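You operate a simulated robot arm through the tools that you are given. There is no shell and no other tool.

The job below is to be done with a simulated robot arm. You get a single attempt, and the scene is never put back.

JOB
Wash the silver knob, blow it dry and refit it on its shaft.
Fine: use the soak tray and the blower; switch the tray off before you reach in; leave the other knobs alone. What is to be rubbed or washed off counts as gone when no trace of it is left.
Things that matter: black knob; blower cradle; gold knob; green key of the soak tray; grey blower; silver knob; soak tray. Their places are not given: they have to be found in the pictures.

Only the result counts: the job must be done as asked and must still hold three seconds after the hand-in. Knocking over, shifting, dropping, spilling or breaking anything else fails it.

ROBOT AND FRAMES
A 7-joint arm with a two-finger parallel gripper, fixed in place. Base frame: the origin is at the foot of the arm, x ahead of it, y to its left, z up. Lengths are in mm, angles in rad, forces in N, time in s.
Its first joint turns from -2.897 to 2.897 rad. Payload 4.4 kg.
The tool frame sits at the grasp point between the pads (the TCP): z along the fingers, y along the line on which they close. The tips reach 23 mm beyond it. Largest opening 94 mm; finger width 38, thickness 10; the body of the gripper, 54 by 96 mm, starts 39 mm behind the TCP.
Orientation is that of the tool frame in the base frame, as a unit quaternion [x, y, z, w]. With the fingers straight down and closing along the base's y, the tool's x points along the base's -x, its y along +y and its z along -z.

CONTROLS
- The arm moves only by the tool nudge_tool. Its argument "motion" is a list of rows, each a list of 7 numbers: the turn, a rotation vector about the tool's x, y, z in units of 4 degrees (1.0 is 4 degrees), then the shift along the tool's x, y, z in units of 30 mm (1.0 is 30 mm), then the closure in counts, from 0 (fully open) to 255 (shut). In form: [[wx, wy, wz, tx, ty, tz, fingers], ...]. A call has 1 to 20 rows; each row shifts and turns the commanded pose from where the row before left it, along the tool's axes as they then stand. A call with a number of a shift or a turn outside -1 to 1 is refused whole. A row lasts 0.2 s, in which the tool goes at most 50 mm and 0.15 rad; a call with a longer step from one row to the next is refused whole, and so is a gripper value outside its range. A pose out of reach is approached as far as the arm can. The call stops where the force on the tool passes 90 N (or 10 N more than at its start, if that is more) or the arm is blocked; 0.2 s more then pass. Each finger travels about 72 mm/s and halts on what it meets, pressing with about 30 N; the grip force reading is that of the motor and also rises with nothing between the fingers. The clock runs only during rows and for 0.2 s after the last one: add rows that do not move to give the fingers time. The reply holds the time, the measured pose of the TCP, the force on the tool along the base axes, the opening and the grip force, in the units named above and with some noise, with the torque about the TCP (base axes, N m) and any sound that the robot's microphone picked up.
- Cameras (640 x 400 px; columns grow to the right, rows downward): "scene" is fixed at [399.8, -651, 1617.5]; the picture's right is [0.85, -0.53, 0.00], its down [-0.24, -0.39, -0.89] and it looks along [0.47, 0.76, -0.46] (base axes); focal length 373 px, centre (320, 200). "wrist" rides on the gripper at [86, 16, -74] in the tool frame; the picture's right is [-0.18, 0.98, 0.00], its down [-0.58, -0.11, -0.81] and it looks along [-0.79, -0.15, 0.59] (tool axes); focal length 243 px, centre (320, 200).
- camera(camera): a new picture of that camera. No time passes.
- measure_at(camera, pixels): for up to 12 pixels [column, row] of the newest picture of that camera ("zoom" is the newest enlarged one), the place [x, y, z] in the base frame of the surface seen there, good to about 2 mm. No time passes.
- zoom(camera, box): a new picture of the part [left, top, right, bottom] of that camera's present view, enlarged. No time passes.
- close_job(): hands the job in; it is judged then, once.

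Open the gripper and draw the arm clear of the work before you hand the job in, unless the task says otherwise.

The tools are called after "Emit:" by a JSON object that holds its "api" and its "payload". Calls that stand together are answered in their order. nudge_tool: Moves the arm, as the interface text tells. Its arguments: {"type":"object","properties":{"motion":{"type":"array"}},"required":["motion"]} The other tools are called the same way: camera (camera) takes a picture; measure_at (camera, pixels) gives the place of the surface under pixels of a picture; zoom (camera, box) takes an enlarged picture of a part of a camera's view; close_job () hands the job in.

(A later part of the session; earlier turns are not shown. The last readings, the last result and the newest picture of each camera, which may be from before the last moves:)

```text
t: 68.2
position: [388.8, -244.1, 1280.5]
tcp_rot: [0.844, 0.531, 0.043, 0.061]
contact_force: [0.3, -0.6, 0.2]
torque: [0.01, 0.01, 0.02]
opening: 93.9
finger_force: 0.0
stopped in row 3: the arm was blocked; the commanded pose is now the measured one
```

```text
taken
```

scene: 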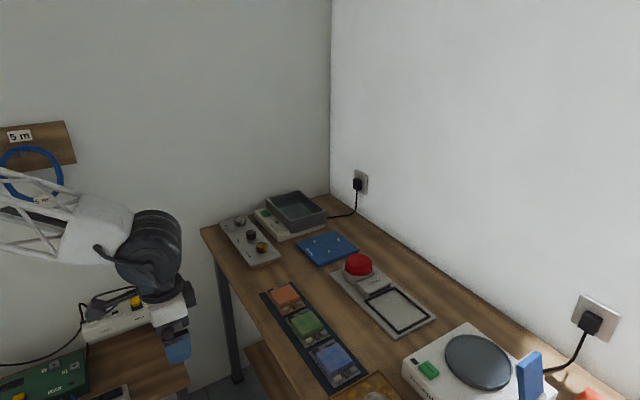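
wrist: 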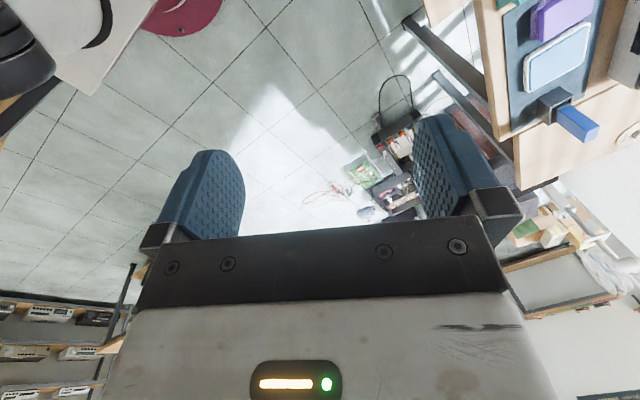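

The arm is in an awkward configuration here. I go back to the earlier good spot near (590,-140) to recover.

Emit:
{"api": "nudge_tool", "payload": {"motion": [[0, 0, 0, 0.74, 0.56, 0, 0], [0, 0, 0, 0.74, 0.56, 0, 0], [0, 0, 0, 0.74, 0.56, 0, 0], [0, 0, 0, 0.74, 0.56, 0, 0], [0, 0, 0, 0.74, 0.56, 0, 0], [0, 0, 0, 0.74, 0.56, 0, 0], [0, 0, 0, 0.74, 0.56, 0, 0], [0, 0, 0, 0.74, 0.56, 0, 0]]}}

Emit:
{"api": "camera", "payload": {"camera": "scene"}}

```text
t: 70.0
position: [581.4, -146.3, 1304.7]
tcp_rot: [0.847, 0.527, 0.044, 0.065]
contact_force: [-0.4, -0.5, 0.3]
torque: [-0.02, 0.0, 0.01]
opening: 94.0
finger_force: 0.0
```

```text
taken
```

scene: 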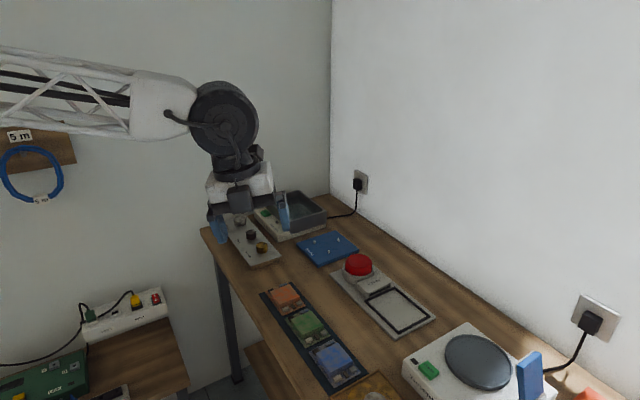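

The posture looks normal again. I level the tool (≈9° tilt about tool x) and then travel round at a larger radius.

Emit:
{"api": "nudge_tool", "payload": {"motion": [[0.75, 0, 0, 0, 0, 0, 0], [0.75, 0, 0, 0, 0, 0, 0], [0.75, 0, 0, 0, 0, 0, 0], [0, 0, 0, 0, 0, 0, 0]]}}

Emit:
{"api": "camera", "payload": {"camera": "wrist"}}

```text
t: 71.0
position: [582.7, -145.6, 1307.2]
tcp_rot: [0.849, 0.528, 0.001, -0.003]
contact_force: [-0.8, 0.8, 0.4]
torque: [0.0, 0.01, 0.01]
opening: 93.9
finger_force: 0.1
```

```text
taken
```

wrist: 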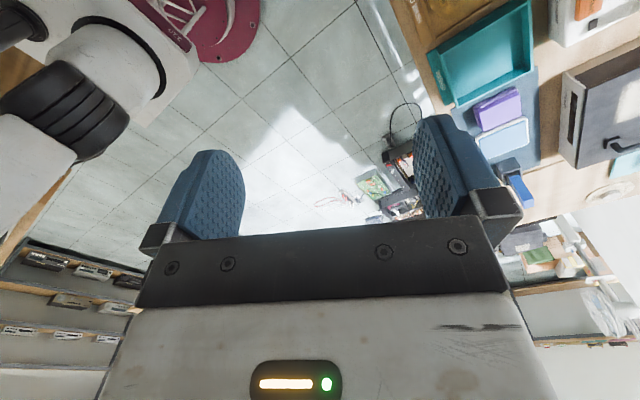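

Level now. I move along to (400,-650), then on to (-50,-760), staying at large radius.

Emit:
{"api": "nudge_tool", "payload": {"motion": [[0, 0, 0, -0.99, 0.11, 0, 0], [0, 0, 0, -0.99, 0.11, 0, 0], [0, 0, 0, -0.99, 0.11, 0, 0], [0, 0, 0, -0.99, 0.11, 0, 0], [0, 0, 0, -0.99, 0.11, 0, 0], [0, 0, 0, -0.99, 0.11, 0, 0], [0, 0, 0, -0.99, 0.11, 0, 0], [0, 0, 0, -0.99, 0.11, 0, 0], [0, 0, 0, -0.99, 0.11, 0, 0], [0, 0, 0, -0.99, 0.11, 0, 0], [0, 0, 0, -0.99, 0.11, 0, 0], [0, 0, 0, -0.99, 0.11, 0, 0], [0, 0, 0, -0.99, 0.11, 0, 0], [0, 0, 0, -0.99, 0.11, 0, 0], [0, 0, 0, -0.99, 0.11, 0, 0], [0, 0, 0, -0.99, 0.11, 0, 0], [0, 0, 0, -0.99, 0.11, 0, 0], [0, 0, 0, -0.99, 0.11, 0, 0]]}}

Emit:
{"api": "nudge_tool", "payload": {"motion": [[0, 0, 0, -0.71, -0.845, 0, 0], [0, 0, 0, -0.71, -0.845, 0, 0], [0, 0, 0, -0.71, -0.845, 0, 0], [0, 0, 0, -0.71, -0.845, 0, 0], [0, 0, 0, -0.71, -0.845, 0, 0], [0, 0, 0, -0.71, -0.845, 0, 0], [0, 0, 0, -0.71, -0.845, 0, 0], [0, 0, 0, -0.71, -0.845, 0, 0], [0, 0, 0, -0.71, -0.845, 0, 0], [0, 0, 0, -0.71, -0.845, 0, 0], [0, 0, 0, -0.71, -0.845, 0, 0], [0, 0, 0, -0.71, -0.845, 0, 0]]}}

Emit:
{"api": "camera", "payload": {"camera": "wrist"}}

```text
t: 74.8
position: [400.8, -651.7, 1304.1]
tcp_rot: [0.849, 0.528, 0.002, -0.003]
contact_force: [-0.1, 0.2, -0.3]
torque: [0.02, 0.01, 0.01]
opening: 93.8
finger_force: 0.1
```

```text
t: 77.4
position: [15.0, -747.8, 1302.5]
tcp_rot: [0.849, 0.528, 0.002, -0.003]
contact_force: [-0.2, -0.7, -0.2]
torque: [0.03, -0.05, 0.02]
opening: 93.9
finger_force: 0.1
```

```text
taken
```

wrist: 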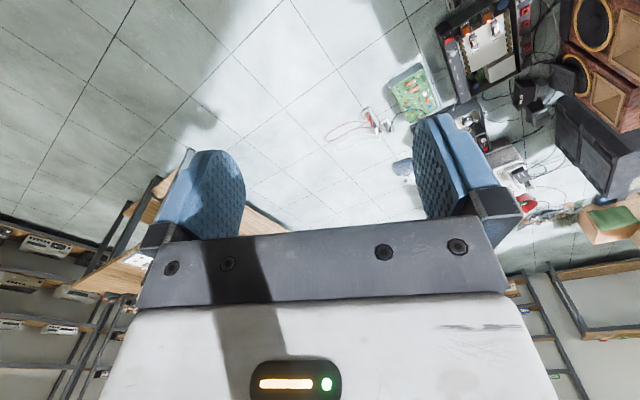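

Now at (15,-748). I yaw on to look toward -x and behind the base.

Emit:
{"api": "nudge_tool", "payload": {"motion": [[0, 0, 1, 0, 0, 0, 0], [0, 0, 1, 0, 0, 0, 0], [0, 0, 1, 0, 0, 0, 0], [0, 0, 1, 0, 0, 0, 0], [0, 0, 1, 0, 0, 0, 0], [0, 0, 1, 0, 0, 0, 0], [0, 0, 1, 0, 0, 0, 0], [0, 0, 1, 0, 0, 0, 0], [0, 0, 1, 0, 0, 0, 0], [0, 0, 1, 0, 0, 0, 0], [0, 0, 1, 0, 0, 0, 0], [0, 0, 1, 0, 0, 0, 0]]}}

Emit:
{"api": "camera", "payload": {"camera": "wrist"}}

Emit:
{"api": "nudge_tool", "payload": {"motion": [[0, 0, 1, 0, 0, 0, 0], [0, 0, 1, 0, 0, 0, 0], [0, 0, 1, 0, 0, 0, 0], [0, 0, 1, 0, 0, 0, 0], [0, 0, 1, 0, 0, 0, 0], [0, 0, 1, 0, 0, 0, 0], [0, 0, 1, 0, 0, 0, 0], [0, 0, 1, 0, 0, 0, 0], [0, 0, 1, 0, 0, 0, 0], [0, 0, 1, 0, 0, 0, 0], [0, 0, 1, 0, 0, 0, 0], [0, 0, 1, 0, 0, 0, 0]]}}

Emit:
{"api": "camera", "payload": {"camera": "wrist"}}

```text
t: 80.0
position: [16.6, -748.1, 1302.3]
tcp_rot: [0.99, 0.138, 0.001, -0.003]
contact_force: [-0.1, 0.3, 0.3]
torque: [0.02, 0.0, 0.04]
opening: 94.1
finger_force: 0.1
```

```text
taken
```

wrist: 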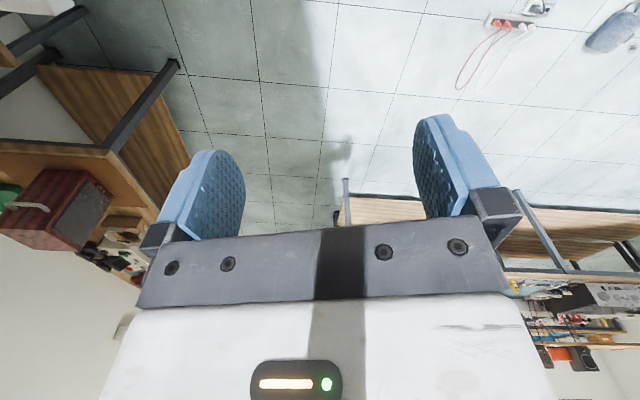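

```text
t: 82.6
position: [13.9, -746.8, 1303.5]
tcp_rot: [0.961, -0.277, -0.001, -0.003]
contact_force: [1.1, 0.7, 0.0]
torque: [-0.02, 0.01, -0.01]
opening: 93.9
finger_force: 0.0
```

```text
taken
```

wrist: 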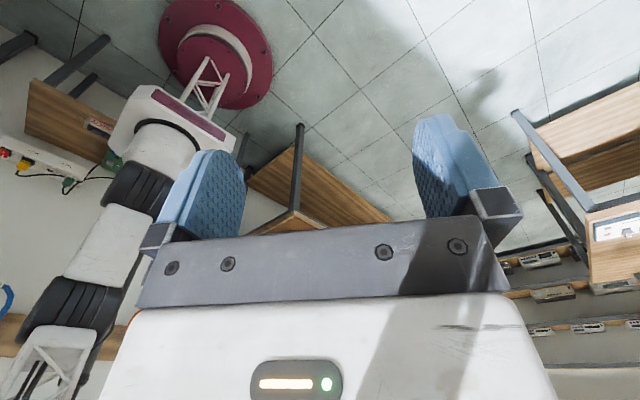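

A table stands behind the base at (290,215). I measure it and zoom, then move so I can see its top.

Emit:
{"api": "measure_at", "payload": {"camera": "wrist", "pixels": [[280, 226], [340, 195], [60, 120], [600, 110], [620, 225], [20, 330], [210, 50]]}}

Emit:
{"api": "zoom", "payload": {"camera": "wrist", "box": [480, 60, 640, 380]}}

```text
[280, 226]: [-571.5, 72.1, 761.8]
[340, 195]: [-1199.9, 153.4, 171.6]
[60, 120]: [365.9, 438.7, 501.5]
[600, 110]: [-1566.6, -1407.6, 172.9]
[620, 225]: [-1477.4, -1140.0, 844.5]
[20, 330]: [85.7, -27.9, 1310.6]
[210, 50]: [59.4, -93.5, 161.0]
```

```text
1.25 times, centred on (560, 220) of wrist
```

zoom: 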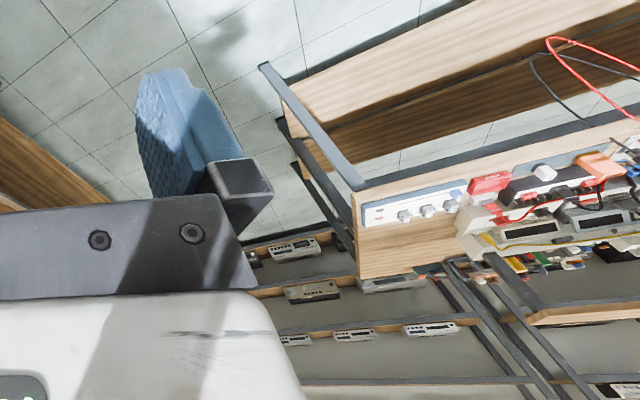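

The table behind starts near (-570,72,760). I move to about (-350,-600) to see over it.

Emit:
{"api": "nudge_tool", "payload": {"motion": [[0, 0, 0, -0.92, 0.166, 0, 0], [0, 0, 0, -0.92, 0.166, 0, 0], [0, 0, 0, -0.92, 0.166, 0, 0], [0, 0, 0, -0.92, 0.166, 0, 0], [0, 0, 0, -0.92, 0.166, 0, 0], [0, 0, 0, -0.92, 0.166, 0, 0], [0, 0, 0, -0.92, 0.166, 0, 0], [0, 0, 0, -0.92, 0.166, 0, 0], [0, 0, 0, -0.92, 0.166, 0, 0], [0, 0, 0, -0.92, 0.166, 0, 0], [0, 0, 0, -0.92, 0.166, 0, 0], [0, 0, 0, -0.92, 0.166, 0, 0], [0, 0, 0, -0.92, 0.166, 0, 0], [0, 0, 0, -0.92, 0.166, 0, 0]]}}

Emit:
{"api": "camera", "payload": {"camera": "wrist"}}

```text
t: 85.6
position: [-349.5, -600.8, 1303.8]
tcp_rot: [0.961, -0.278, -0.001, -0.003]
contact_force: [-0.2, 0.8, -0.3]
torque: [-0.01, -0.01, 0.01]
opening: 93.7
finger_force: 0.2
```

```text
taken
```

wrist: 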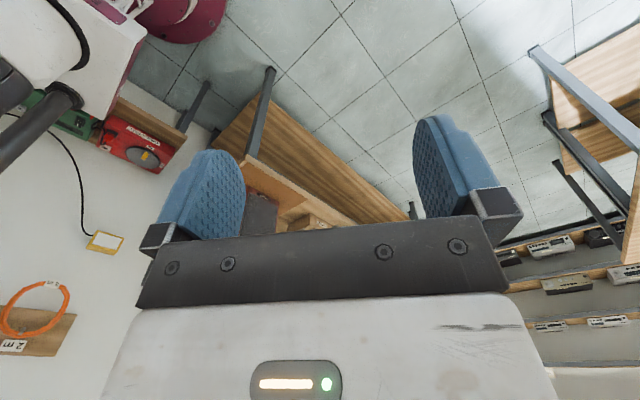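

The table top is just being revealed at (290,210). I pitch the camera up and yaw a little to show it between the fingers.

Emit:
{"api": "nudge_tool", "payload": {"motion": [[0, 0, 1, 0, 0, 0, 0], [0, 0, 1, 0, 0, 0, 0], [0, -1, 0, 0, 0, 0, 0], [0, -1, 0, 0, 0, 0, 0], [0, -1, 0, 0, 0, 0, 0], [0, -1, 0, 0, 0, 0, 0], [0, -1, 0, 0, 0, 0, 0], [0, -1, 0, 0, 0, 0, 0]]}}

Emit:
{"api": "camera", "payload": {"camera": "wrist"}}

```text
t: 87.4
position: [-350.2, -600.8, 1304.4]
tcp_rot: [0.919, -0.335, -0.197, -0.074]
contact_force: [0.1, 0.1, -0.8]
torque: [0.0, 0.0, -0.03]
opening: 94.1
finger_force: 0.1
```

```text
taken
```

wrist: 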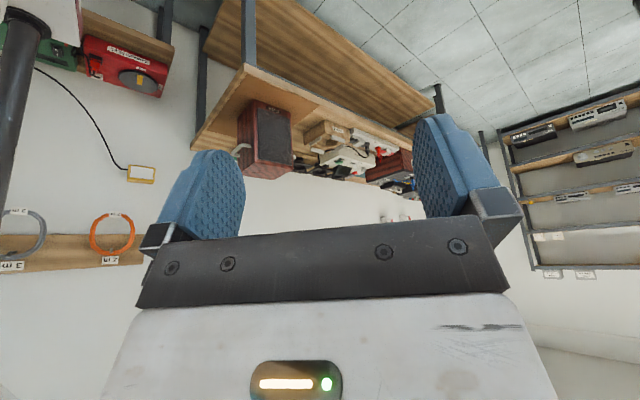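

The table behind is now visible. I zoom in on it.

Emit:
{"api": "zoom", "payload": {"camera": "wrist", "box": [220, 70, 430, 220]}}

Emit:
{"api": "zoom", "payload": {"camera": "wrist", "box": [0, 0, 220, 280]}}

Emit:
{"api": "measure_at", "payload": {"camera": "wrist", "pixels": [[265, 140], [330, 135], [350, 155], [220, 110], [140, 75], [140, 172], [110, 250], [390, 170]]}}

```text
2.67 times, centred on (325, 145) of wrist
```

zoom: 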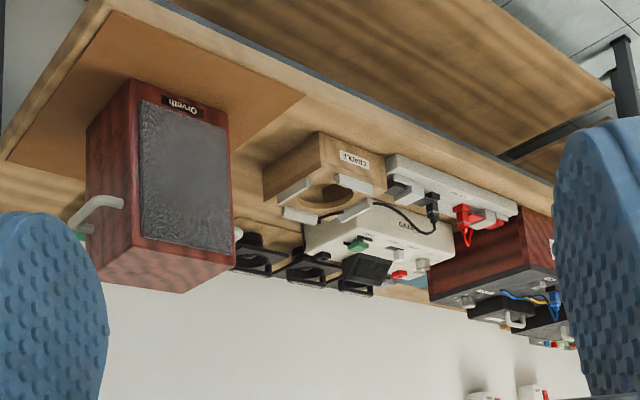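

```text
1.43 times, centred on (110, 140) of wrist
```

zoom: 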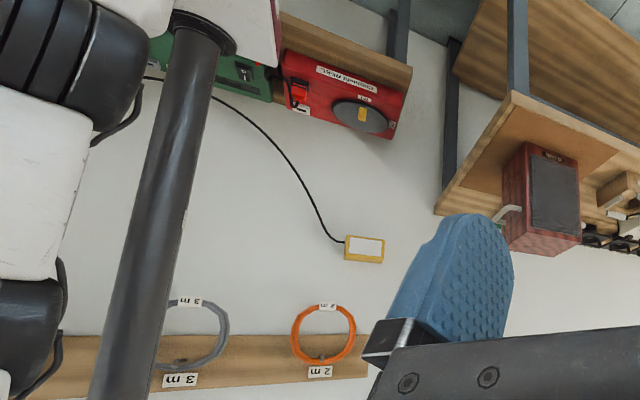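

```text
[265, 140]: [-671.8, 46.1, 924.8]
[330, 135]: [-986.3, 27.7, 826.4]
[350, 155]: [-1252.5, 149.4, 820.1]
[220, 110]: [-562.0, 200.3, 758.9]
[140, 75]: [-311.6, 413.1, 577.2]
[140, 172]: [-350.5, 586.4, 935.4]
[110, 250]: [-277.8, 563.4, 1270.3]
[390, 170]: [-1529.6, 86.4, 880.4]
```

There's a wooden block with a label near (340,140), which might read "CRADLE". I zoom in further on it.

Emit:
{"api": "zoom", "payload": {"camera": "wrist", "box": [290, 105, 420, 195]}}

Emit:
{"api": "zoom", "payload": {"camera": "wrist", "box": [300, 110, 360, 150]}}

```text
4.44 times, centred on (355, 150) of wrist
```

zoom: 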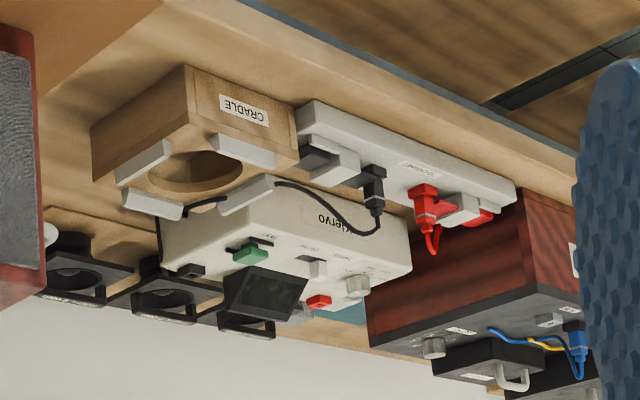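

```text
10.00 times, centred on (330, 130) of wrist
```

zoom: 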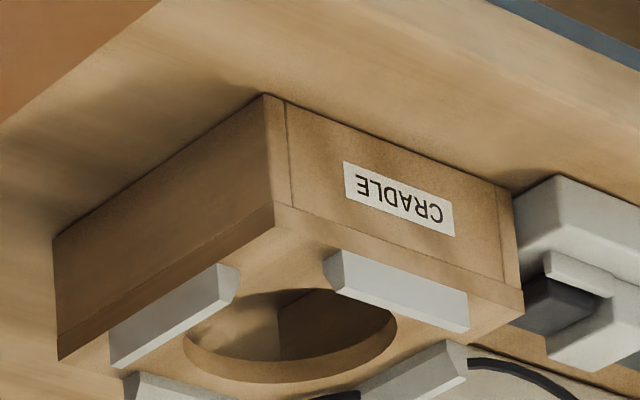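

That "CRADLE" block has clamps for a loudspeaker cone, so probably isn't it. I scan the rest of the room with the pitched camera, yawing about the vertical.

Emit:
{"api": "nudge_tool", "payload": {"motion": [[-0.407, 0, -0.914, 0, 0, 0, 0], [-0.407, 0, -0.914, 0, 0, 0, 0], [-0.407, 0, -0.914, 0, 0, 0, 0], [-0.407, 0, -0.914, 0, 0, 0, 0], [-0.407, 0, -0.914, 0, 0, 0, 0], [-0.407, 0, -0.914, 0, 0, 0, 0], [-0.407, 0, -0.914, 0, 0, 0, 0], [-0.407, 0, -0.914, 0, 0, 0, 0], [-0.407, 0, -0.914, 0, 0, 0, 0], [-0.407, 0, -0.914, 0, 0, 0, 0], [-0.407, 0, -0.914, 0, 0, 0, 0], [-0.407, 0, -0.914, 0, 0, 0, 0], [-0.407, 0, -0.914, 0, 0, 0, 0], [-0.407, 0, -0.914, 0, 0, 0, 0], [-0.407, 0, -0.914, 0, 0, 0, 0]]}}

Emit:
{"api": "camera", "payload": {"camera": "wrist"}}

Emit:
{"api": "nudge_tool", "payload": {"motion": [[-0.407, 0, -0.914, 0, 0, 0, 0], [-0.407, 0, -0.914, 0, 0, 0, 0], [-0.407, 0, -0.914, 0, 0, 0, 0], [-0.407, 0, -0.914, 0, 0, 0, 0], [-0.407, 0, -0.914, 0, 0, 0, 0], [-0.407, 0, -0.914, 0, 0, 0, 0], [-0.407, 0, -0.914, 0, 0, 0, 0], [-0.407, 0, -0.914, 0, 0, 0, 0], [-0.407, 0, -0.914, 0, 0, 0, 0], [-0.407, 0, -0.914, 0, 0, 0, 0], [-0.407, 0, -0.914, 0, 0, 0, 0], [-0.407, 0, -0.914, 0, 0, 0, 0], [-0.407, 0, -0.914, 0, 0, 0, 0], [-0.407, 0, -0.914, 0, 0, 0, 0], [-0.407, 0, -0.914, 0, 0, 0, 0]]}}

Emit:
{"api": "camera", "payload": {"camera": "wrist"}}

```text
t: 90.6
position: [-349.0, -600.3, 1303.6]
tcp_rot: [0.964, 0.17, -0.204, 0.033]
contact_force: [0.5, 0.4, 0.8]
torque: [-0.02, 0.0, -0.01]
opening: 94.1
finger_force: 0.1
```

```text
taken
```

wrist: 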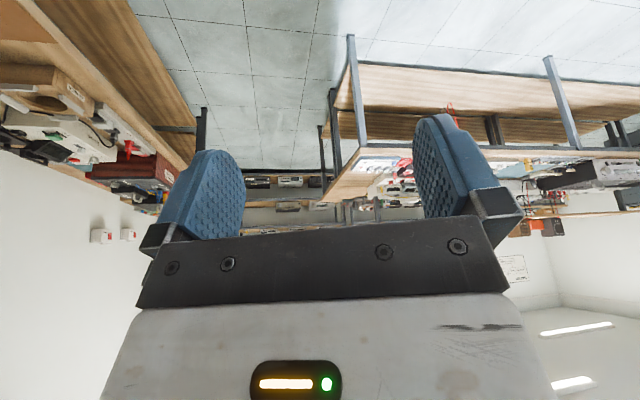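

```text
t: 93.8
position: [-348.9, -601.9, 1302.2]
tcp_rot: [0.749, 0.63, -0.157, 0.132]
contact_force: [0.4, -0.1, 0.2]
torque: [-0.01, 0.02, -0.01]
opening: 94.0
finger_force: 0.1
```

```text
taken
```

wrist: 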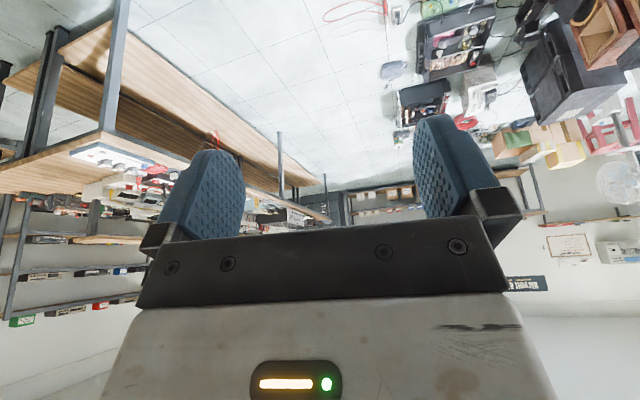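

Just the far room. I continue the scan to headings toward +x.

Emit:
{"api": "nudge_tool", "payload": {"motion": [[-0.407, 0, -0.914, 0, 0, 0, 0], [-0.407, 0, -0.914, 0, 0, 0, 0], [-0.407, 0, -0.914, 0, 0, 0, 0], [-0.407, 0, -0.914, 0, 0, 0, 0], [-0.407, 0, -0.914, 0, 0, 0, 0], [-0.407, 0, -0.914, 0, 0, 0, 0], [-0.407, 0, -0.914, 0, 0, 0, 0], [-0.407, 0, -0.914, 0, 0, 0, 0], [-0.407, 0, -0.914, 0, 0, 0, 0], [-0.407, 0, -0.914, 0, 0, 0, 0], [-0.407, 0, -0.914, 0, 0, 0, 0], [-0.407, 0, -0.914, 0, 0, 0, 0], [-0.407, 0, -0.914, 0, 0, 0, 0], [-0.407, 0, -0.914, 0, 0, 0, 0], [-0.407, 0, -0.914, 0, 0, 0, 0], [-0.407, 0, -0.914, 0, 0, 0, 0], [-0.407, 0, -0.914, 0, 0, 0, 0]]}}

Emit:
{"api": "camera", "payload": {"camera": "wrist"}}

Emit:
{"api": "zoom", "payload": {"camera": "wrist", "box": [0, 0, 640, 240]}}

```text
t: 97.4
position: [-350.8, -600.7, 1302.9]
tcp_rot: [0.268, 0.941, -0.054, 0.199]
contact_force: [-0.6, -0.1, 0.3]
torque: [-0.01, 0.0, 0.02]
opening: 94.0
finger_force: 0.1
```

```text
taken
```

wrist: 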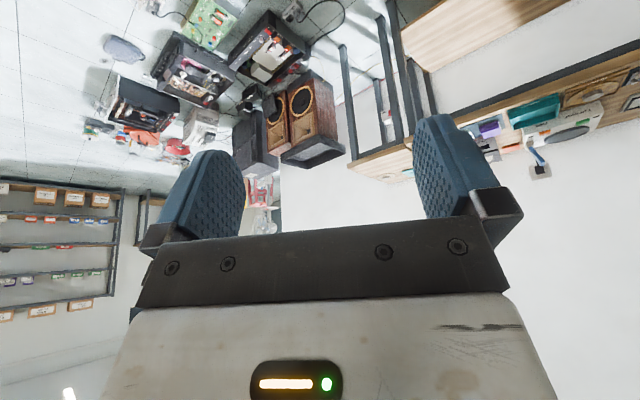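

```text
1.00 times, centred on (320, 120) of wrist (not enlarged: the box is as wide or as high as the picture)
```

zoom: 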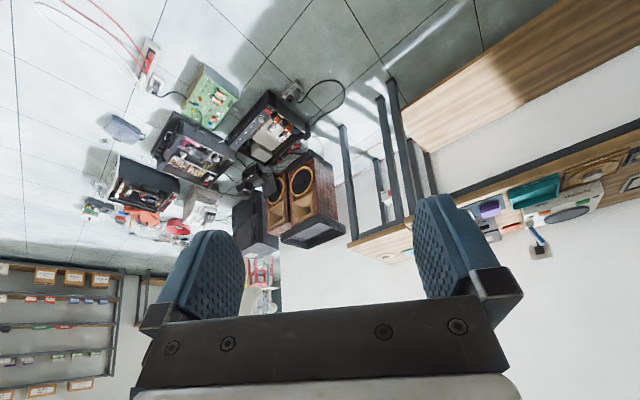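

No blower there either. I turn 40° further to view the main bench and walls from afar.

Emit:
{"api": "nudge_tool", "payload": {"motion": [[-0.407, 0, -0.914, 0, 0, 0, 0], [-0.407, 0, -0.914, 0, 0, 0, 0], [-0.407, 0, -0.914, 0, 0, 0, 0], [-0.407, 0, -0.914, 0, 0, 0, 0], [-0.407, 0, -0.914, 0, 0, 0, 0], [-0.407, 0, -0.914, 0, 0, 0, 0], [-0.407, 0, -0.914, 0, 0, 0, 0], [-0.407, 0, -0.914, 0, 0, 0, 0], [-0.407, 0, -0.914, 0, 0, 0, 0], [-0.407, 0, -0.914, 0, 0, 0, 0]]}}

Emit:
{"api": "camera", "payload": {"camera": "wrist"}}

Emit:
{"api": "zoom", "payload": {"camera": "wrist", "box": [240, 0, 420, 240]}}

Emit:
{"api": "nudge_tool", "payload": {"motion": [[-0.407, 0, -0.914, 0, 0, 0, 0], [-0.407, 0, -0.914, 0, 0, 0, 0], [-0.407, 0, -0.914, 0, 0, 0, 0], [-0.407, 0, -0.914, 0, 0, 0, 0], [-0.407, 0, -0.914, 0, 0, 0, 0], [-0.407, 0, -0.914, 0, 0, 0, 0], [-0.407, 0, -0.914, 0, 0, 0, 0], [-0.407, 0, -0.914, 0, 0, 0, 0]]}}

Emit:
{"api": "camera", "payload": {"camera": "wrist"}}

```text
t: 99.6
position: [-348.5, -599.7, 1304.7]
tcp_rot: [-0.071, 0.975, 0.018, 0.208]
contact_force: [-0.7, 0.4, -1.1]
torque: [0.0, 0.0, 0.0]
opening: 94.3
finger_force: 0.1
```

```text
taken
```

wrist: 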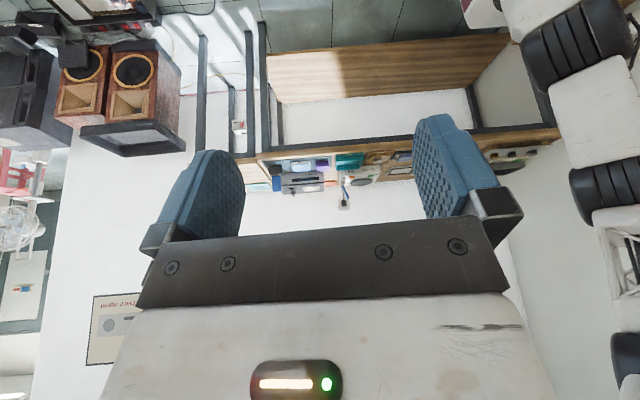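

```text
1.67 times, centred on (330, 120) of wrist
```

zoom: 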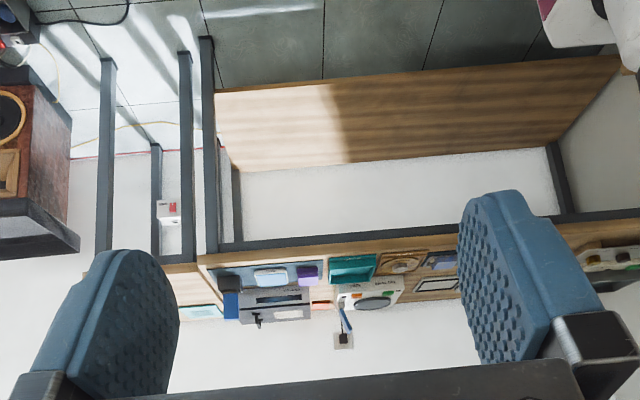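

```text
t: 101.4
position: [-349.7, -601.9, 1304.1]
tcp_rot: [-0.337, 0.918, 0.074, 0.196]
contact_force: [0.3, 0.2, 0.0]
torque: [-0.01, 0.02, -0.03]
opening: 94.0
finger_force: 0.0
```

```text
taken
```

wrist: 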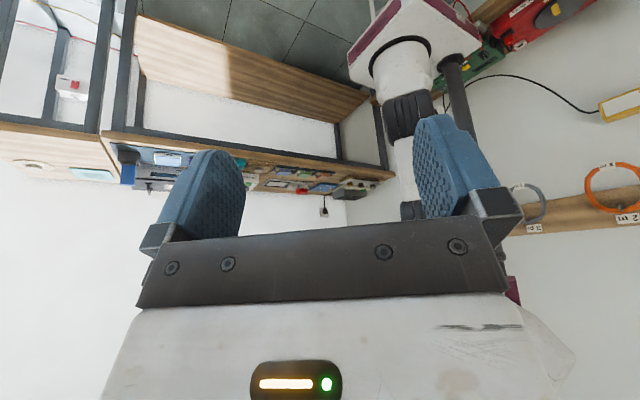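

Still no blower. With the arm out of the way, I examine the scene camera's view in enlarged parts.

Emit:
{"api": "camera", "payload": {"camera": "scene"}}

Emit:
{"api": "zoom", "payload": {"camera": "scene", "box": [0, 100, 220, 400]}}

Emit:
{"api": "zoom", "payload": {"camera": "scene", "box": [240, 240, 480, 400]}}

Emit:
{"api": "zoom", "payload": {"camera": "wrist", "box": [100, 130, 400, 220]}}

Emit:
{"api": "zoom", "payload": {"camera": "wrist", "box": [430, 0, 640, 260]}}

```text
taken
```

scene: 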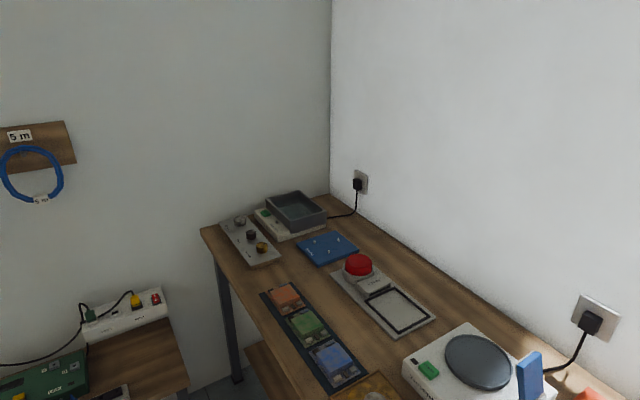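

```text
1.33 times, centred on (110, 250) of scene
```

zoom: 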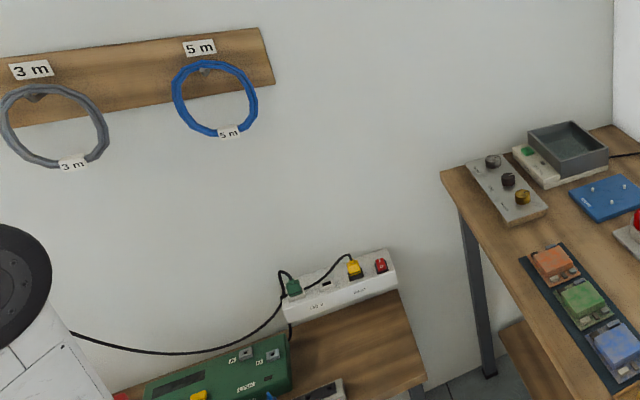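

```text
2.50 times, centred on (360, 320) of scene
```

zoom: 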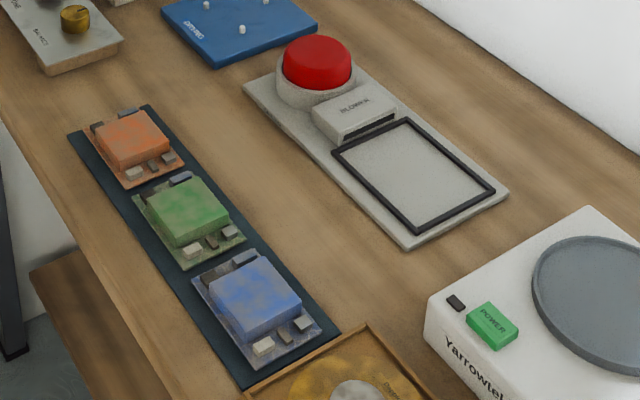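

```text
2.13 times, centred on (250, 175) of wrist
```

zoom: 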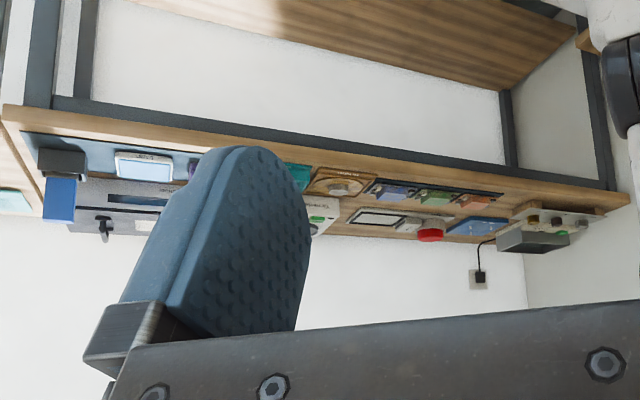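

```text
1.54 times, centred on (535, 130) of wrist
```

zoom: 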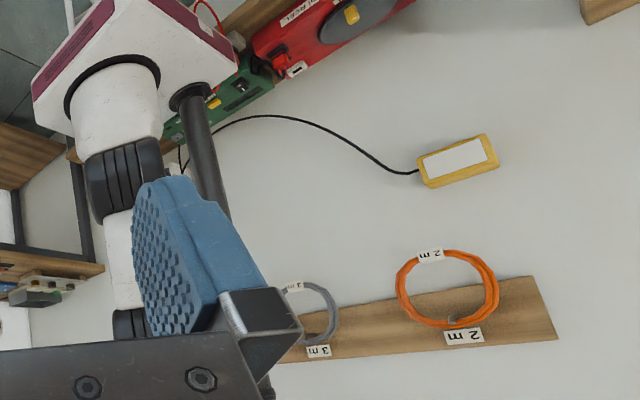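

The red-button station at scene (370,285) carries a "BLOWER" label. I zoom in on it closely.

Emit:
{"api": "zoom", "payload": {"camera": "scene", "box": [325, 245, 445, 345]}}

Emit:
{"api": "zoom", "payload": {"camera": "scene", "box": [355, 265, 405, 300]}}

Emit:
{"api": "measure_at", "payload": {"camera": "scene", "pixels": [[358, 262], [372, 285], [376, 280], [380, 291], [400, 310], [330, 273], [348, 265], [437, 318], [405, 338], [370, 273], [345, 245], [325, 250]]}}

```text
4.00 times, centred on (385, 295) of scene
```

zoom: 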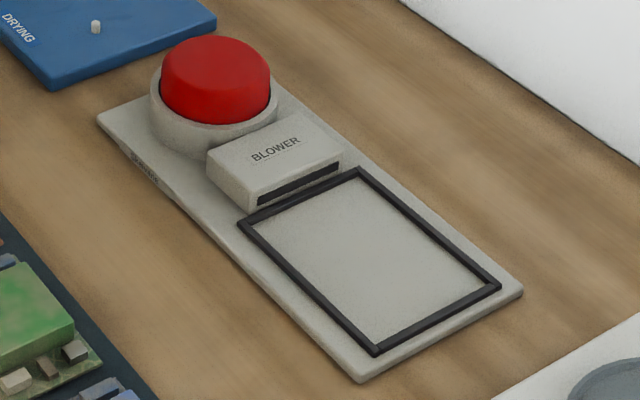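

```text
11.43 times, centred on (380, 282) of scene
```

zoom: 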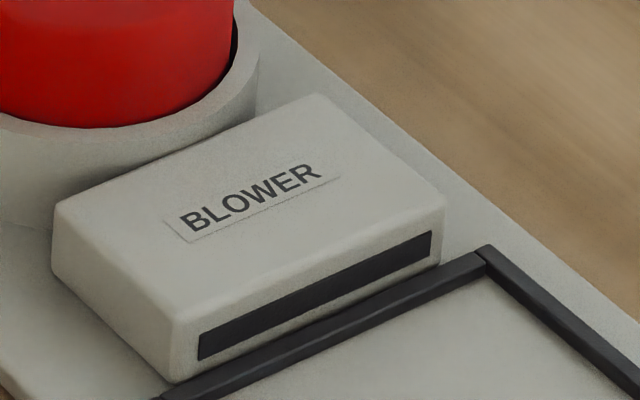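

```text
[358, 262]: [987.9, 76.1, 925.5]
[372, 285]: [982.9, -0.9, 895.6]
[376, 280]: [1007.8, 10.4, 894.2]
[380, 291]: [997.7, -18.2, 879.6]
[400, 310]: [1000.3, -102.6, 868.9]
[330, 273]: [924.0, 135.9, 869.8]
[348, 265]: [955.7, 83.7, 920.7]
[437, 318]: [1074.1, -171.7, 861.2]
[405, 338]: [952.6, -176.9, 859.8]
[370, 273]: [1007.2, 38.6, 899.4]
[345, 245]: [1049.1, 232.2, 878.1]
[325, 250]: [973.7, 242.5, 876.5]
```

The blower is found: a fixed grey station with a red button at (988,76,926), nozzle slot, and a black frame around (1000,-100). I level the tool, yaw to heading 0, and go back along the same safe arc.

Emit:
{"api": "nudge_tool", "payload": {"motion": [[0, 1, 0, 0, 0, 0, 0], [0, 1, 0, 0, 0, 0, 0], [0, 1, 0, 0, 0, 0, 0], [0, 1, 0, 0, 0, 0, 0], [0, 1, 0, 0, 0, 0, 0], [0, 1, 0, 0, 0, 0, 0], [0, 0, 1, 0, 0, 0, 0], [0, 0, 1, 0, 0, 0, 0], [0, 0, 1, 0, 0, 0, 0], [0, 0, 1, 0, 0, 0, 0], [0, 0, 1, 0, 0, 0, 0], [0, 0, 1, 0, 0, 0, 0], [0, 0, 1, 0, 0, 0, 0], [0, 0, 1, 0, 0, 0, 0], [0, 0, 1, 0, 0, 0, 0], [0, 0, 1, 0, 0, 0, 0]]}}

Emit:
{"api": "nudge_tool", "payload": {"motion": [[0, 0, 0, -0.972, -0.417, 0, 0], [0, 0, 0, -0.972, -0.417, 0, 0], [0, 0, 0, -0.972, -0.417, 0, 0], [0, 0, 0, -0.972, -0.417, 0, 0], [0, 0, 0, -0.972, -0.417, 0, 0], [0, 0, 0, -0.972, -0.417, 0, 0], [0, 0, 0, -0.972, -0.417, 0, 0], [0, 0, 0, -0.972, -0.417, 0, 0], [0, 0, 0, -0.972, -0.417, 0, 0], [0, 0, 0, -0.972, -0.417, 0, 0], [0, 0, 0, -0.972, -0.417, 0, 0], [0, 0, 0, -0.972, -0.417, 0, 0]]}}

Emit:
{"api": "nudge_tool", "payload": {"motion": [[0, 0, 0, -0.952, 0.238, 0, 0], [0, 0, 0, -0.952, 0.238, 0, 0], [0, 0, 0, -0.952, 0.238, 0, 0], [0, 0, 0, -0.952, 0.238, 0, 0], [0, 0, 0, -0.952, 0.238, 0, 0], [0, 0, 0, -0.952, 0.238, 0, 0], [0, 0, 0, -0.952, 0.238, 0, 0], [0, 0, 0, -0.952, 0.238, 0, 0], [0, 0, 0, -0.952, 0.238, 0, 0], [0, 0, 0, -0.952, 0.238, 0, 0], [0, 0, 0, -0.952, 0.238, 0, 0], [0, 0, 0, -0.952, 0.238, 0, 0], [0, 0, 0, -0.952, 0.238, 0, 0], [0, 0, 0, -0.952, 0.238, 0, 0]]}}

```text
t: 104.8
position: [-349.2, -600.9, 1305.3]
tcp_rot: [-0.002, 1.0, 0.003, 0.0]
contact_force: [-0.5, 0.2, 0.2]
torque: [0.03, 0.03, 0.0]
opening: 94.1
finger_force: 0.1
```

```text
t: 107.4
position: [4.0, -748.1, 1302.1]
tcp_rot: [-0.002, 1.0, 0.002, -0.001]
contact_force: [0.5, 0.1, 1.2]
torque: [-0.01, 0.03, 0.02]
opening: 93.9
finger_force: 0.1
```

```text
t: 110.4
position: [401.1, -647.7, 1305.6]
tcp_rot: [-0.003, 1.0, 0.003, 0.0]
contact_force: [0.1, 1.1, -1.0]
torque: [-0.02, 0.03, 0.01]
opening: 93.7
finger_force: 0.1
```

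Heading is 0 and the tool is level. I continue to (600,-300), then along +y to about (610,300).

Emit:
{"api": "nudge_tool", "payload": {"motion": [[0, 0, 0, -0.556, 0.972, 0, 0], [0, 0, 0, -0.556, 0.972, 0, 0], [0, 0, 0, -0.556, 0.972, 0, 0], [0, 0, 0, -0.556, 0.972, 0, 0], [0, 0, 0, -0.556, 0.972, 0, 0], [0, 0, 0, -0.556, 0.972, 0, 0], [0, 0, 0, -0.556, 0.972, 0, 0], [0, 0, 0, -0.556, 0.972, 0, 0], [0, 0, 0, -0.556, 0.972, 0, 0], [0, 0, 0, -0.556, 0.972, 0, 0], [0, 0, 0, -0.556, 0.972, 0, 0], [0, 0, 0, -0.556, 0.972, 0, 0]]}}

Emit:
{"api": "nudge_tool", "payload": {"motion": [[0, 0, 0, 0, 1, 0, 0], [0, 0, 0, 0, 1, 0, 0], [0, 0, 0, 0, 1, 0, 0], [0, 0, 0, 0, 1, 0, 0], [0, 0, 0, 0, 1, 0, 0], [0, 0, 0, 0, 1, 0, 0], [0, 0, 0, 0, 1, 0, 0], [0, 0, 0, 0, 1, 0, 0], [0, 0, 0, 0, 1, 0, 0], [0, 0, 0, 0, 1, 0, 0], [0, 0, 0, 0, 1, 0, 0], [0, 0, 0, 0, 1, 0, 0], [0, 0, 0, 0, 1, 0, 0], [0, 0, 0, 0, 1, 0, 0], [0, 0, 0, 0, 1, 0, 0], [0, 0, 0, 0, 1, 0, 0]]}}

Emit:
{"api": "camera", "payload": {"camera": "wrist"}}

```text
t: 113.0
position: [601.1, -294.2, 1307.6]
tcp_rot: [-0.001, 1.0, 0.003, 0.0]
contact_force: [-0.4, 0.2, -0.3]
torque: [-0.03, -0.01, 0.02]
opening: 93.9
finger_force: 0.1
```

```text
t: 116.4
position: [597.8, 183.4, 1311.8]
tcp_rot: [-0.003, 1.0, 0.003, 0.0]
contact_force: [1.0, 0.4, -0.7]
torque: [-0.01, -0.03, -0.03]
opening: 93.8
finger_force: 0.1
```

```text
taken
```

wrist: 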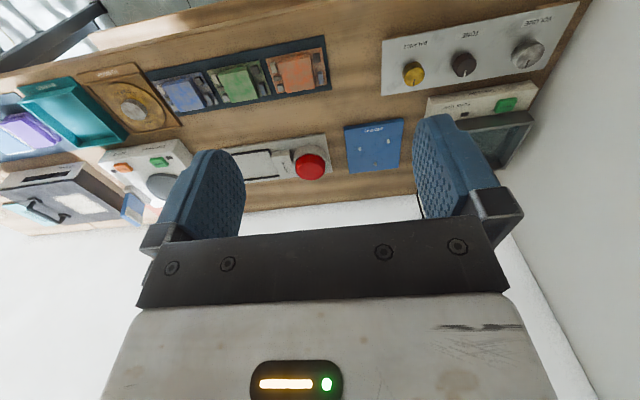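

I'm back over the bench. I take zooms of the scene camera on the silver knob and tray and measure details.

Emit:
{"api": "zoom", "payload": {"camera": "scene", "box": [220, 205, 280, 245]}}

Emit:
{"api": "measure_at", "payload": {"camera": "zoom", "pixels": [[150, 150], [200, 140], [250, 150], [200, 120], [200, 170], [200, 225], [160, 195], [250, 195], [210, 160], [230, 145]]}}

Emit:
{"api": "zoom", "payload": {"camera": "scene", "box": [250, 180, 335, 245]}}

```text
10.00 times, centred on (250, 225) of scene
```

zoom: 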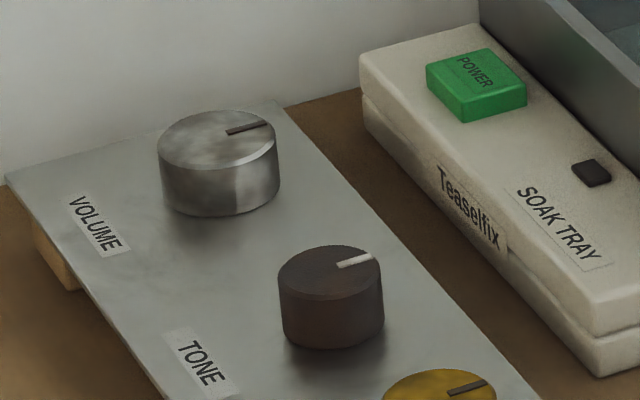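

```text
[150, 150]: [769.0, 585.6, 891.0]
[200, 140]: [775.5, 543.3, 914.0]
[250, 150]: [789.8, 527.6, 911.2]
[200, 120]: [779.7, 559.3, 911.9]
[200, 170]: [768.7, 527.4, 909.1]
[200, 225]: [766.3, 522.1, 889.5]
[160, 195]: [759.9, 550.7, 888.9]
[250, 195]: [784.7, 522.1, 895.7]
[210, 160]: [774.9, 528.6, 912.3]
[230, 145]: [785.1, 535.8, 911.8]
```

```text
6.15 times, centred on (292, 212) of scene
```

zoom: 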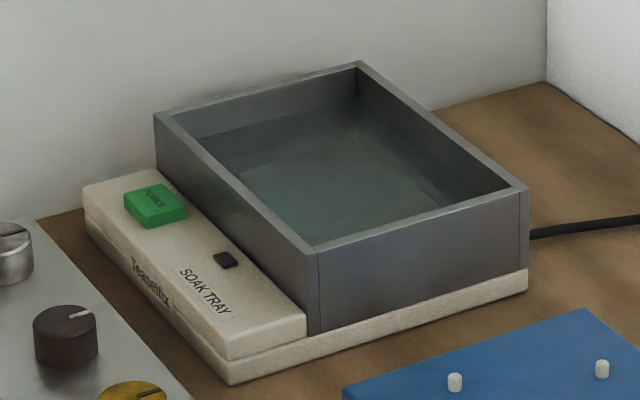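

I measure the knob's edges and centre, its neighbours, and the tray's geometry.

Emit:
{"api": "measure_at", "payload": {"camera": "zoom", "pixels": [[155, 200], [155, 185], [178, 200], [245, 263], [226, 258], [357, 65], [162, 115], [312, 250], [524, 188], [320, 190], [440, 110], [300, 340]]}}

Emit:
{"api": "zoom", "payload": {"camera": "scene", "box": [225, 205, 255, 230]}}

Emit:
{"api": "measure_at", "payload": {"camera": "zoom", "pixels": [[248, 214], [365, 214], [480, 214], [365, 145], [365, 285], [340, 300], [365, 330], [250, 260], [360, 400], [560, 240], [365, 60], [240, 140]]}}

```text
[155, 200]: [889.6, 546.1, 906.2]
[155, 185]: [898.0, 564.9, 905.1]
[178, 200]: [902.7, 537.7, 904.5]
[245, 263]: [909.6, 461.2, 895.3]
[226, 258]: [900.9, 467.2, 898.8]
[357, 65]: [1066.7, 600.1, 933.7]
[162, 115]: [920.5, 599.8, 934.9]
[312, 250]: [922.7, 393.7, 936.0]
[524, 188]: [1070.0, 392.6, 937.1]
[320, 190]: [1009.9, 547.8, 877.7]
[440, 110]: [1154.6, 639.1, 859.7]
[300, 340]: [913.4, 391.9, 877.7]
```

```text
16.00 times, centred on (240, 218) of scene
```

zoom: 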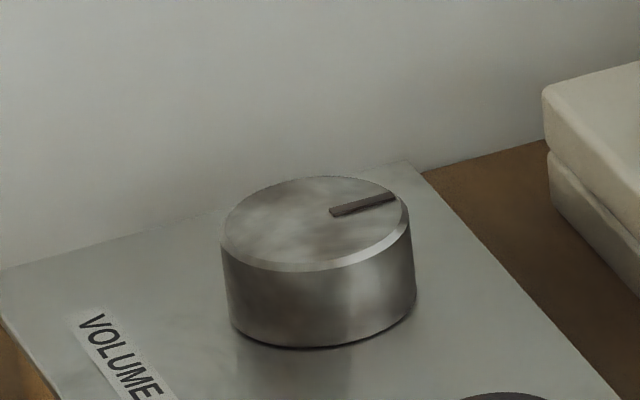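

```text
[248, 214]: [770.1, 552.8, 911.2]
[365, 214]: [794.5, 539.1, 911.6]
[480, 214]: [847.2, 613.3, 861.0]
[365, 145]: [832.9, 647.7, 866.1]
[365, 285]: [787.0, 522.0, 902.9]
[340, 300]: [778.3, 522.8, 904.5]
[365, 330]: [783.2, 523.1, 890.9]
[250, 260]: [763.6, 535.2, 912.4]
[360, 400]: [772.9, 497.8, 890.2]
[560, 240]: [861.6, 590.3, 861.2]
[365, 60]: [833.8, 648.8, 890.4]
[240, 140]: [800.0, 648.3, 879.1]
```

The tray: rim z≈935, floor ≈878, x 921–1067, y 393–600. I test the arm's reach by moving above the tray's near corner at about (940,420,1150).

Emit:
{"api": "nudge_tool", "payload": {"motion": [[0, 0, 0, -0.814, 0.564, 0.386, 0], [0, 0, 0, -0.814, 0.564, 0.386, 0], [0, 0, 0, -0.814, 0.564, 0.386, 0], [0, 0, 0, -0.814, 0.564, 0.386, 0], [0, 0, 0, -0.814, 0.564, 0.386, 0], [0, 0, 0, -0.814, 0.564, 0.386, 0], [0, 0, 0, -0.814, 0.564, 0.386, 0], [0, 0, 0, -0.814, 0.564, 0.386, 0], [0, 0, 0, -0.814, 0.564, 0.386, 0], [0, 0, 0, -0.814, 0.564, 0.386, 0], [0, 0, 0, -0.814, 0.564, 0.386, 0], [0, 0, 0, -0.814, 0.564, 0.386, 0], [0, 0, 0, -0.814, 0.564, 0.386, 0], [0, 0, 0, -0.814, 0.564, 0.386, 0]]}}

Emit:
{"api": "camera", "payload": {"camera": "wrist"}}

Emit:
{"api": "camera", "payload": {"camera": "scene"}}

```text
t: 119.4
position: [937.6, 423.1, 1153.1]
tcp_rot: [-0.003, 1.0, 0.003, 0.001]
contact_force: [-0.3, 0.0, 0.6]
torque: [0.02, 0.0, 0.01]
opening: 94.1
finger_force: 0.0
```

```text
taken
```

wrist: 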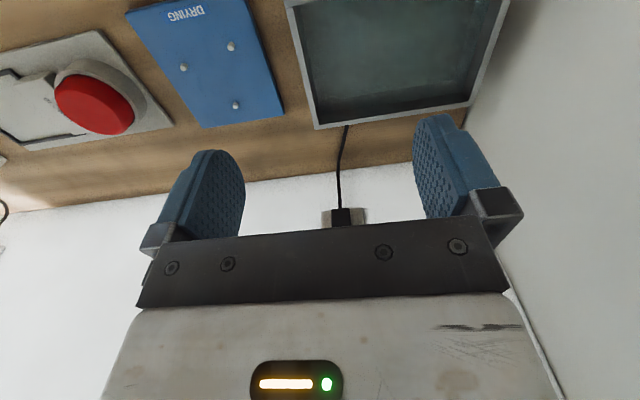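

```text
taken
```

scene: 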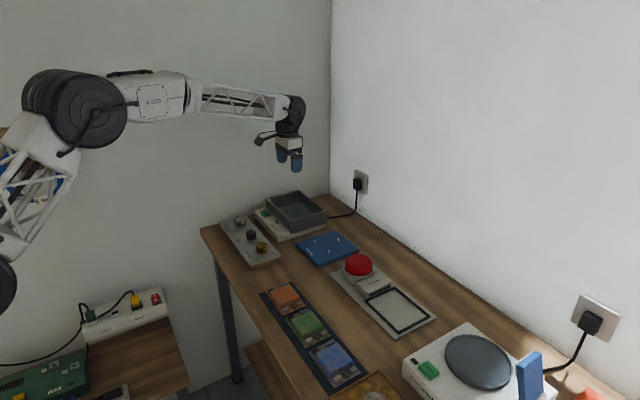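

It reaches fine at radius 1028. I test further: (990,480) lowering to z≈1010, still above the rim.

Emit:
{"api": "nudge_tool", "payload": {"motion": [[0, 0, 0, -0.35, 0.4, 0.95, 0], [0, 0, 0, -0.35, 0.4, 0.95, 0], [0, 0, 0, -0.35, 0.4, 0.95, 0], [0, 0, 0, -0.35, 0.4, 0.95, 0], [0, 0, 0, -0.35, 0.4, 0.95, 0]]}}

Emit:
{"api": "camera", "payload": {"camera": "wrist"}}

```text
t: 120.6
position: [989.9, 481.7, 1005.4]
tcp_rot: [-0.003, 1.0, 0.003, 0.001]
contact_force: [0.6, -0.4, 0.4]
torque: [0.03, -0.02, -0.01]
opening: 93.9
finger_force: 0.2
```

```text
taken
```

wrist: 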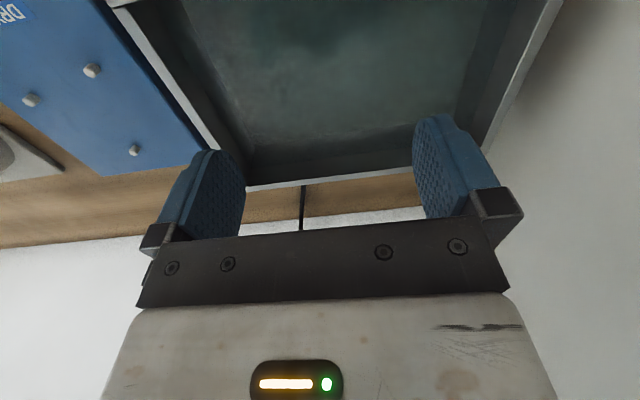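

Reach over the tray is good. Now I lift and go over to the silver knob to measure it from above.

Emit:
{"api": "nudge_tool", "payload": {"motion": [[0, 0, 0, 0, 0, -1, 0], [0, 0, 0, 0, 0, -1, 0], [0, 0, 0, 0, 0, -1, 0], [0, 0, 0, 0.94, 0.145, 0, 0], [0, 0, 0, 0.94, 0.145, 0, 0], [0, 0, 0, 0.94, 0.145, 0, 0], [0, 0, 0, 0.94, 0.145, 0, 0], [0, 0, 0, 0.94, 0.145, 0, 0], [0, 0, 0, 0.94, 0.145, 0, 0], [0, 0, 0, 0.94, 0.145, 0, 0], [0, 0, 0, 0.94, 0.145, 0, 0], [0, 0, 0, 0.94, 0.145, 0, 0], [0, 0, 0, 0.94, 0.145, 0, 0], [0, 0, 0, 0.94, 0.145, 0, 0], [0, 0, 0, 0, 0, 0, 0]]}}

Emit:
{"api": "camera", "payload": {"camera": "wrist"}}

Emit:
{"api": "zoom", "payload": {"camera": "wrist", "box": [270, 80, 370, 150]}}

```text
t: 123.8
position: [678.9, 527.4, 1096.5]
tcp_rot: [-0.002, 1.0, 0.003, -0.001]
contact_force: [-0.4, 0.5, -0.5]
torque: [0.0, 0.02, 0.01]
opening: 94.2
finger_force: 0.0
```

```text
taken
```

wrist: 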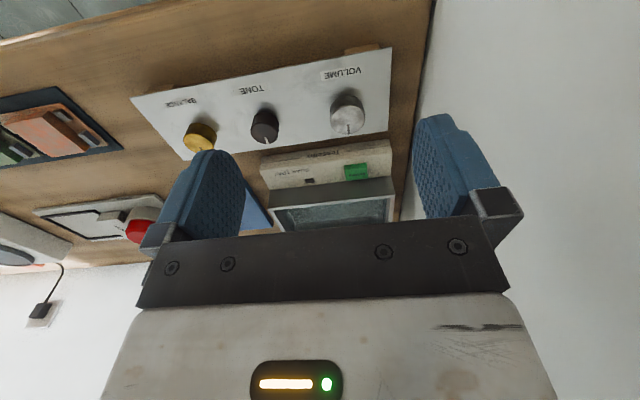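

```text
5.71 times, centred on (320, 115) of wrist
```

zoom: 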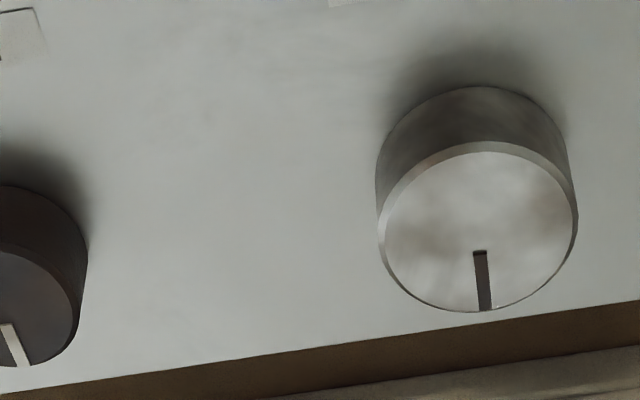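

The silver knob fills the zoom: top face from about (382,230) to (576,225). I measure its edges and pointer.

Emit:
{"api": "measure_at", "payload": {"camera": "zoom", "pixels": [[390, 235], [570, 225], [480, 158], [488, 303], [480, 228], [480, 255], [485, 300], [480, 100], [380, 180], [565, 150], [300, 200], [2, 270]]}}

```text
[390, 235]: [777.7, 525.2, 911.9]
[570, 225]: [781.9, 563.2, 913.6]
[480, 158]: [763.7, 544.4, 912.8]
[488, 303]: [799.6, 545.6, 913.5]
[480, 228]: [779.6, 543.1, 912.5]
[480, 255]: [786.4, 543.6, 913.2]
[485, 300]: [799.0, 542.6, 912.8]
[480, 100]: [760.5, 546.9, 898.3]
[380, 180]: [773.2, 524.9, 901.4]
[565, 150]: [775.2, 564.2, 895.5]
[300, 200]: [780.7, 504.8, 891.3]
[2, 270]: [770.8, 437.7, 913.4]
```

Knob centre ≈ (780, 544.5), top z≈912.7, plate ≈891, diameter ≈41, pointer toward +x. I move to directly above at z≈1000.

Emit:
{"api": "nudge_tool", "payload": {"motion": [[0, 0, 0, -0.674, 0.114, 0.643, 0], [0, 0, 0, -0.674, 0.114, 0.643, 0], [0, 0, 0, -0.674, 0.114, 0.643, 0], [0, 0, 0, -0.674, 0.114, 0.643, 0], [0, 0, 0, -0.674, 0.114, 0.643, 0], [0, 0, 0, 0, 0, 0, 0], [0, 0, 0, 0, 0, 0, 0]]}}

Emit:
{"api": "camera", "payload": {"camera": "wrist"}}

```text
t: 125.4
position: [781.1, 545.9, 998.2]
tcp_rot: [-0.003, 1.0, 0.003, -0.001]
contact_force: [0.1, -0.4, 0.9]
torque: [0.02, 0.0, -0.03]
opening: 93.9
finger_force: 0.1
```

```text
taken
```

wrist: 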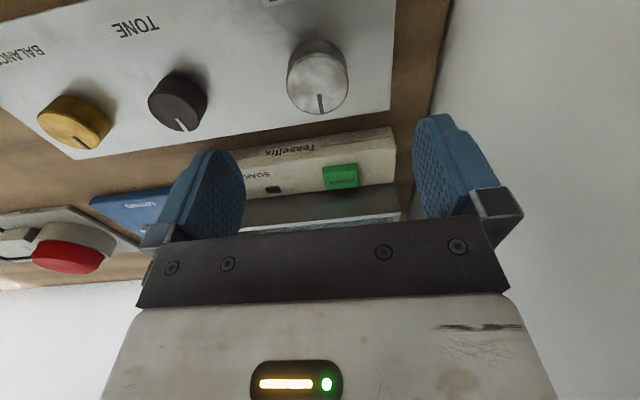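

Above the knob. I re-measure its edges from this closer view before descending.

Emit:
{"api": "zoom", "payload": {"camera": "wrist", "box": [270, 30, 370, 130]}}

Emit:
{"api": "measure_at", "payload": {"camera": "wrist", "pixels": [[289, 80], [346, 82], [318, 60], [319, 112], [316, 42], [318, 88]]}}

```text
4.00 times, centred on (320, 80) of wrist
```

zoom: 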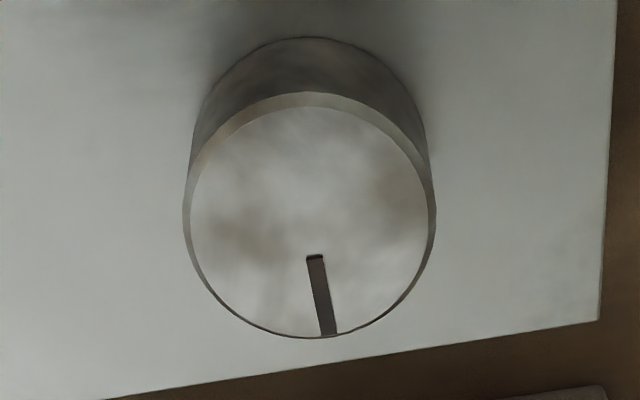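

```text
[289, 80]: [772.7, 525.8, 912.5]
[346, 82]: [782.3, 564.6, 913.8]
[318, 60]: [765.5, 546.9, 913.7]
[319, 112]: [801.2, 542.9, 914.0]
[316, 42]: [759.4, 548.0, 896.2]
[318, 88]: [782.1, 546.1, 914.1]
```

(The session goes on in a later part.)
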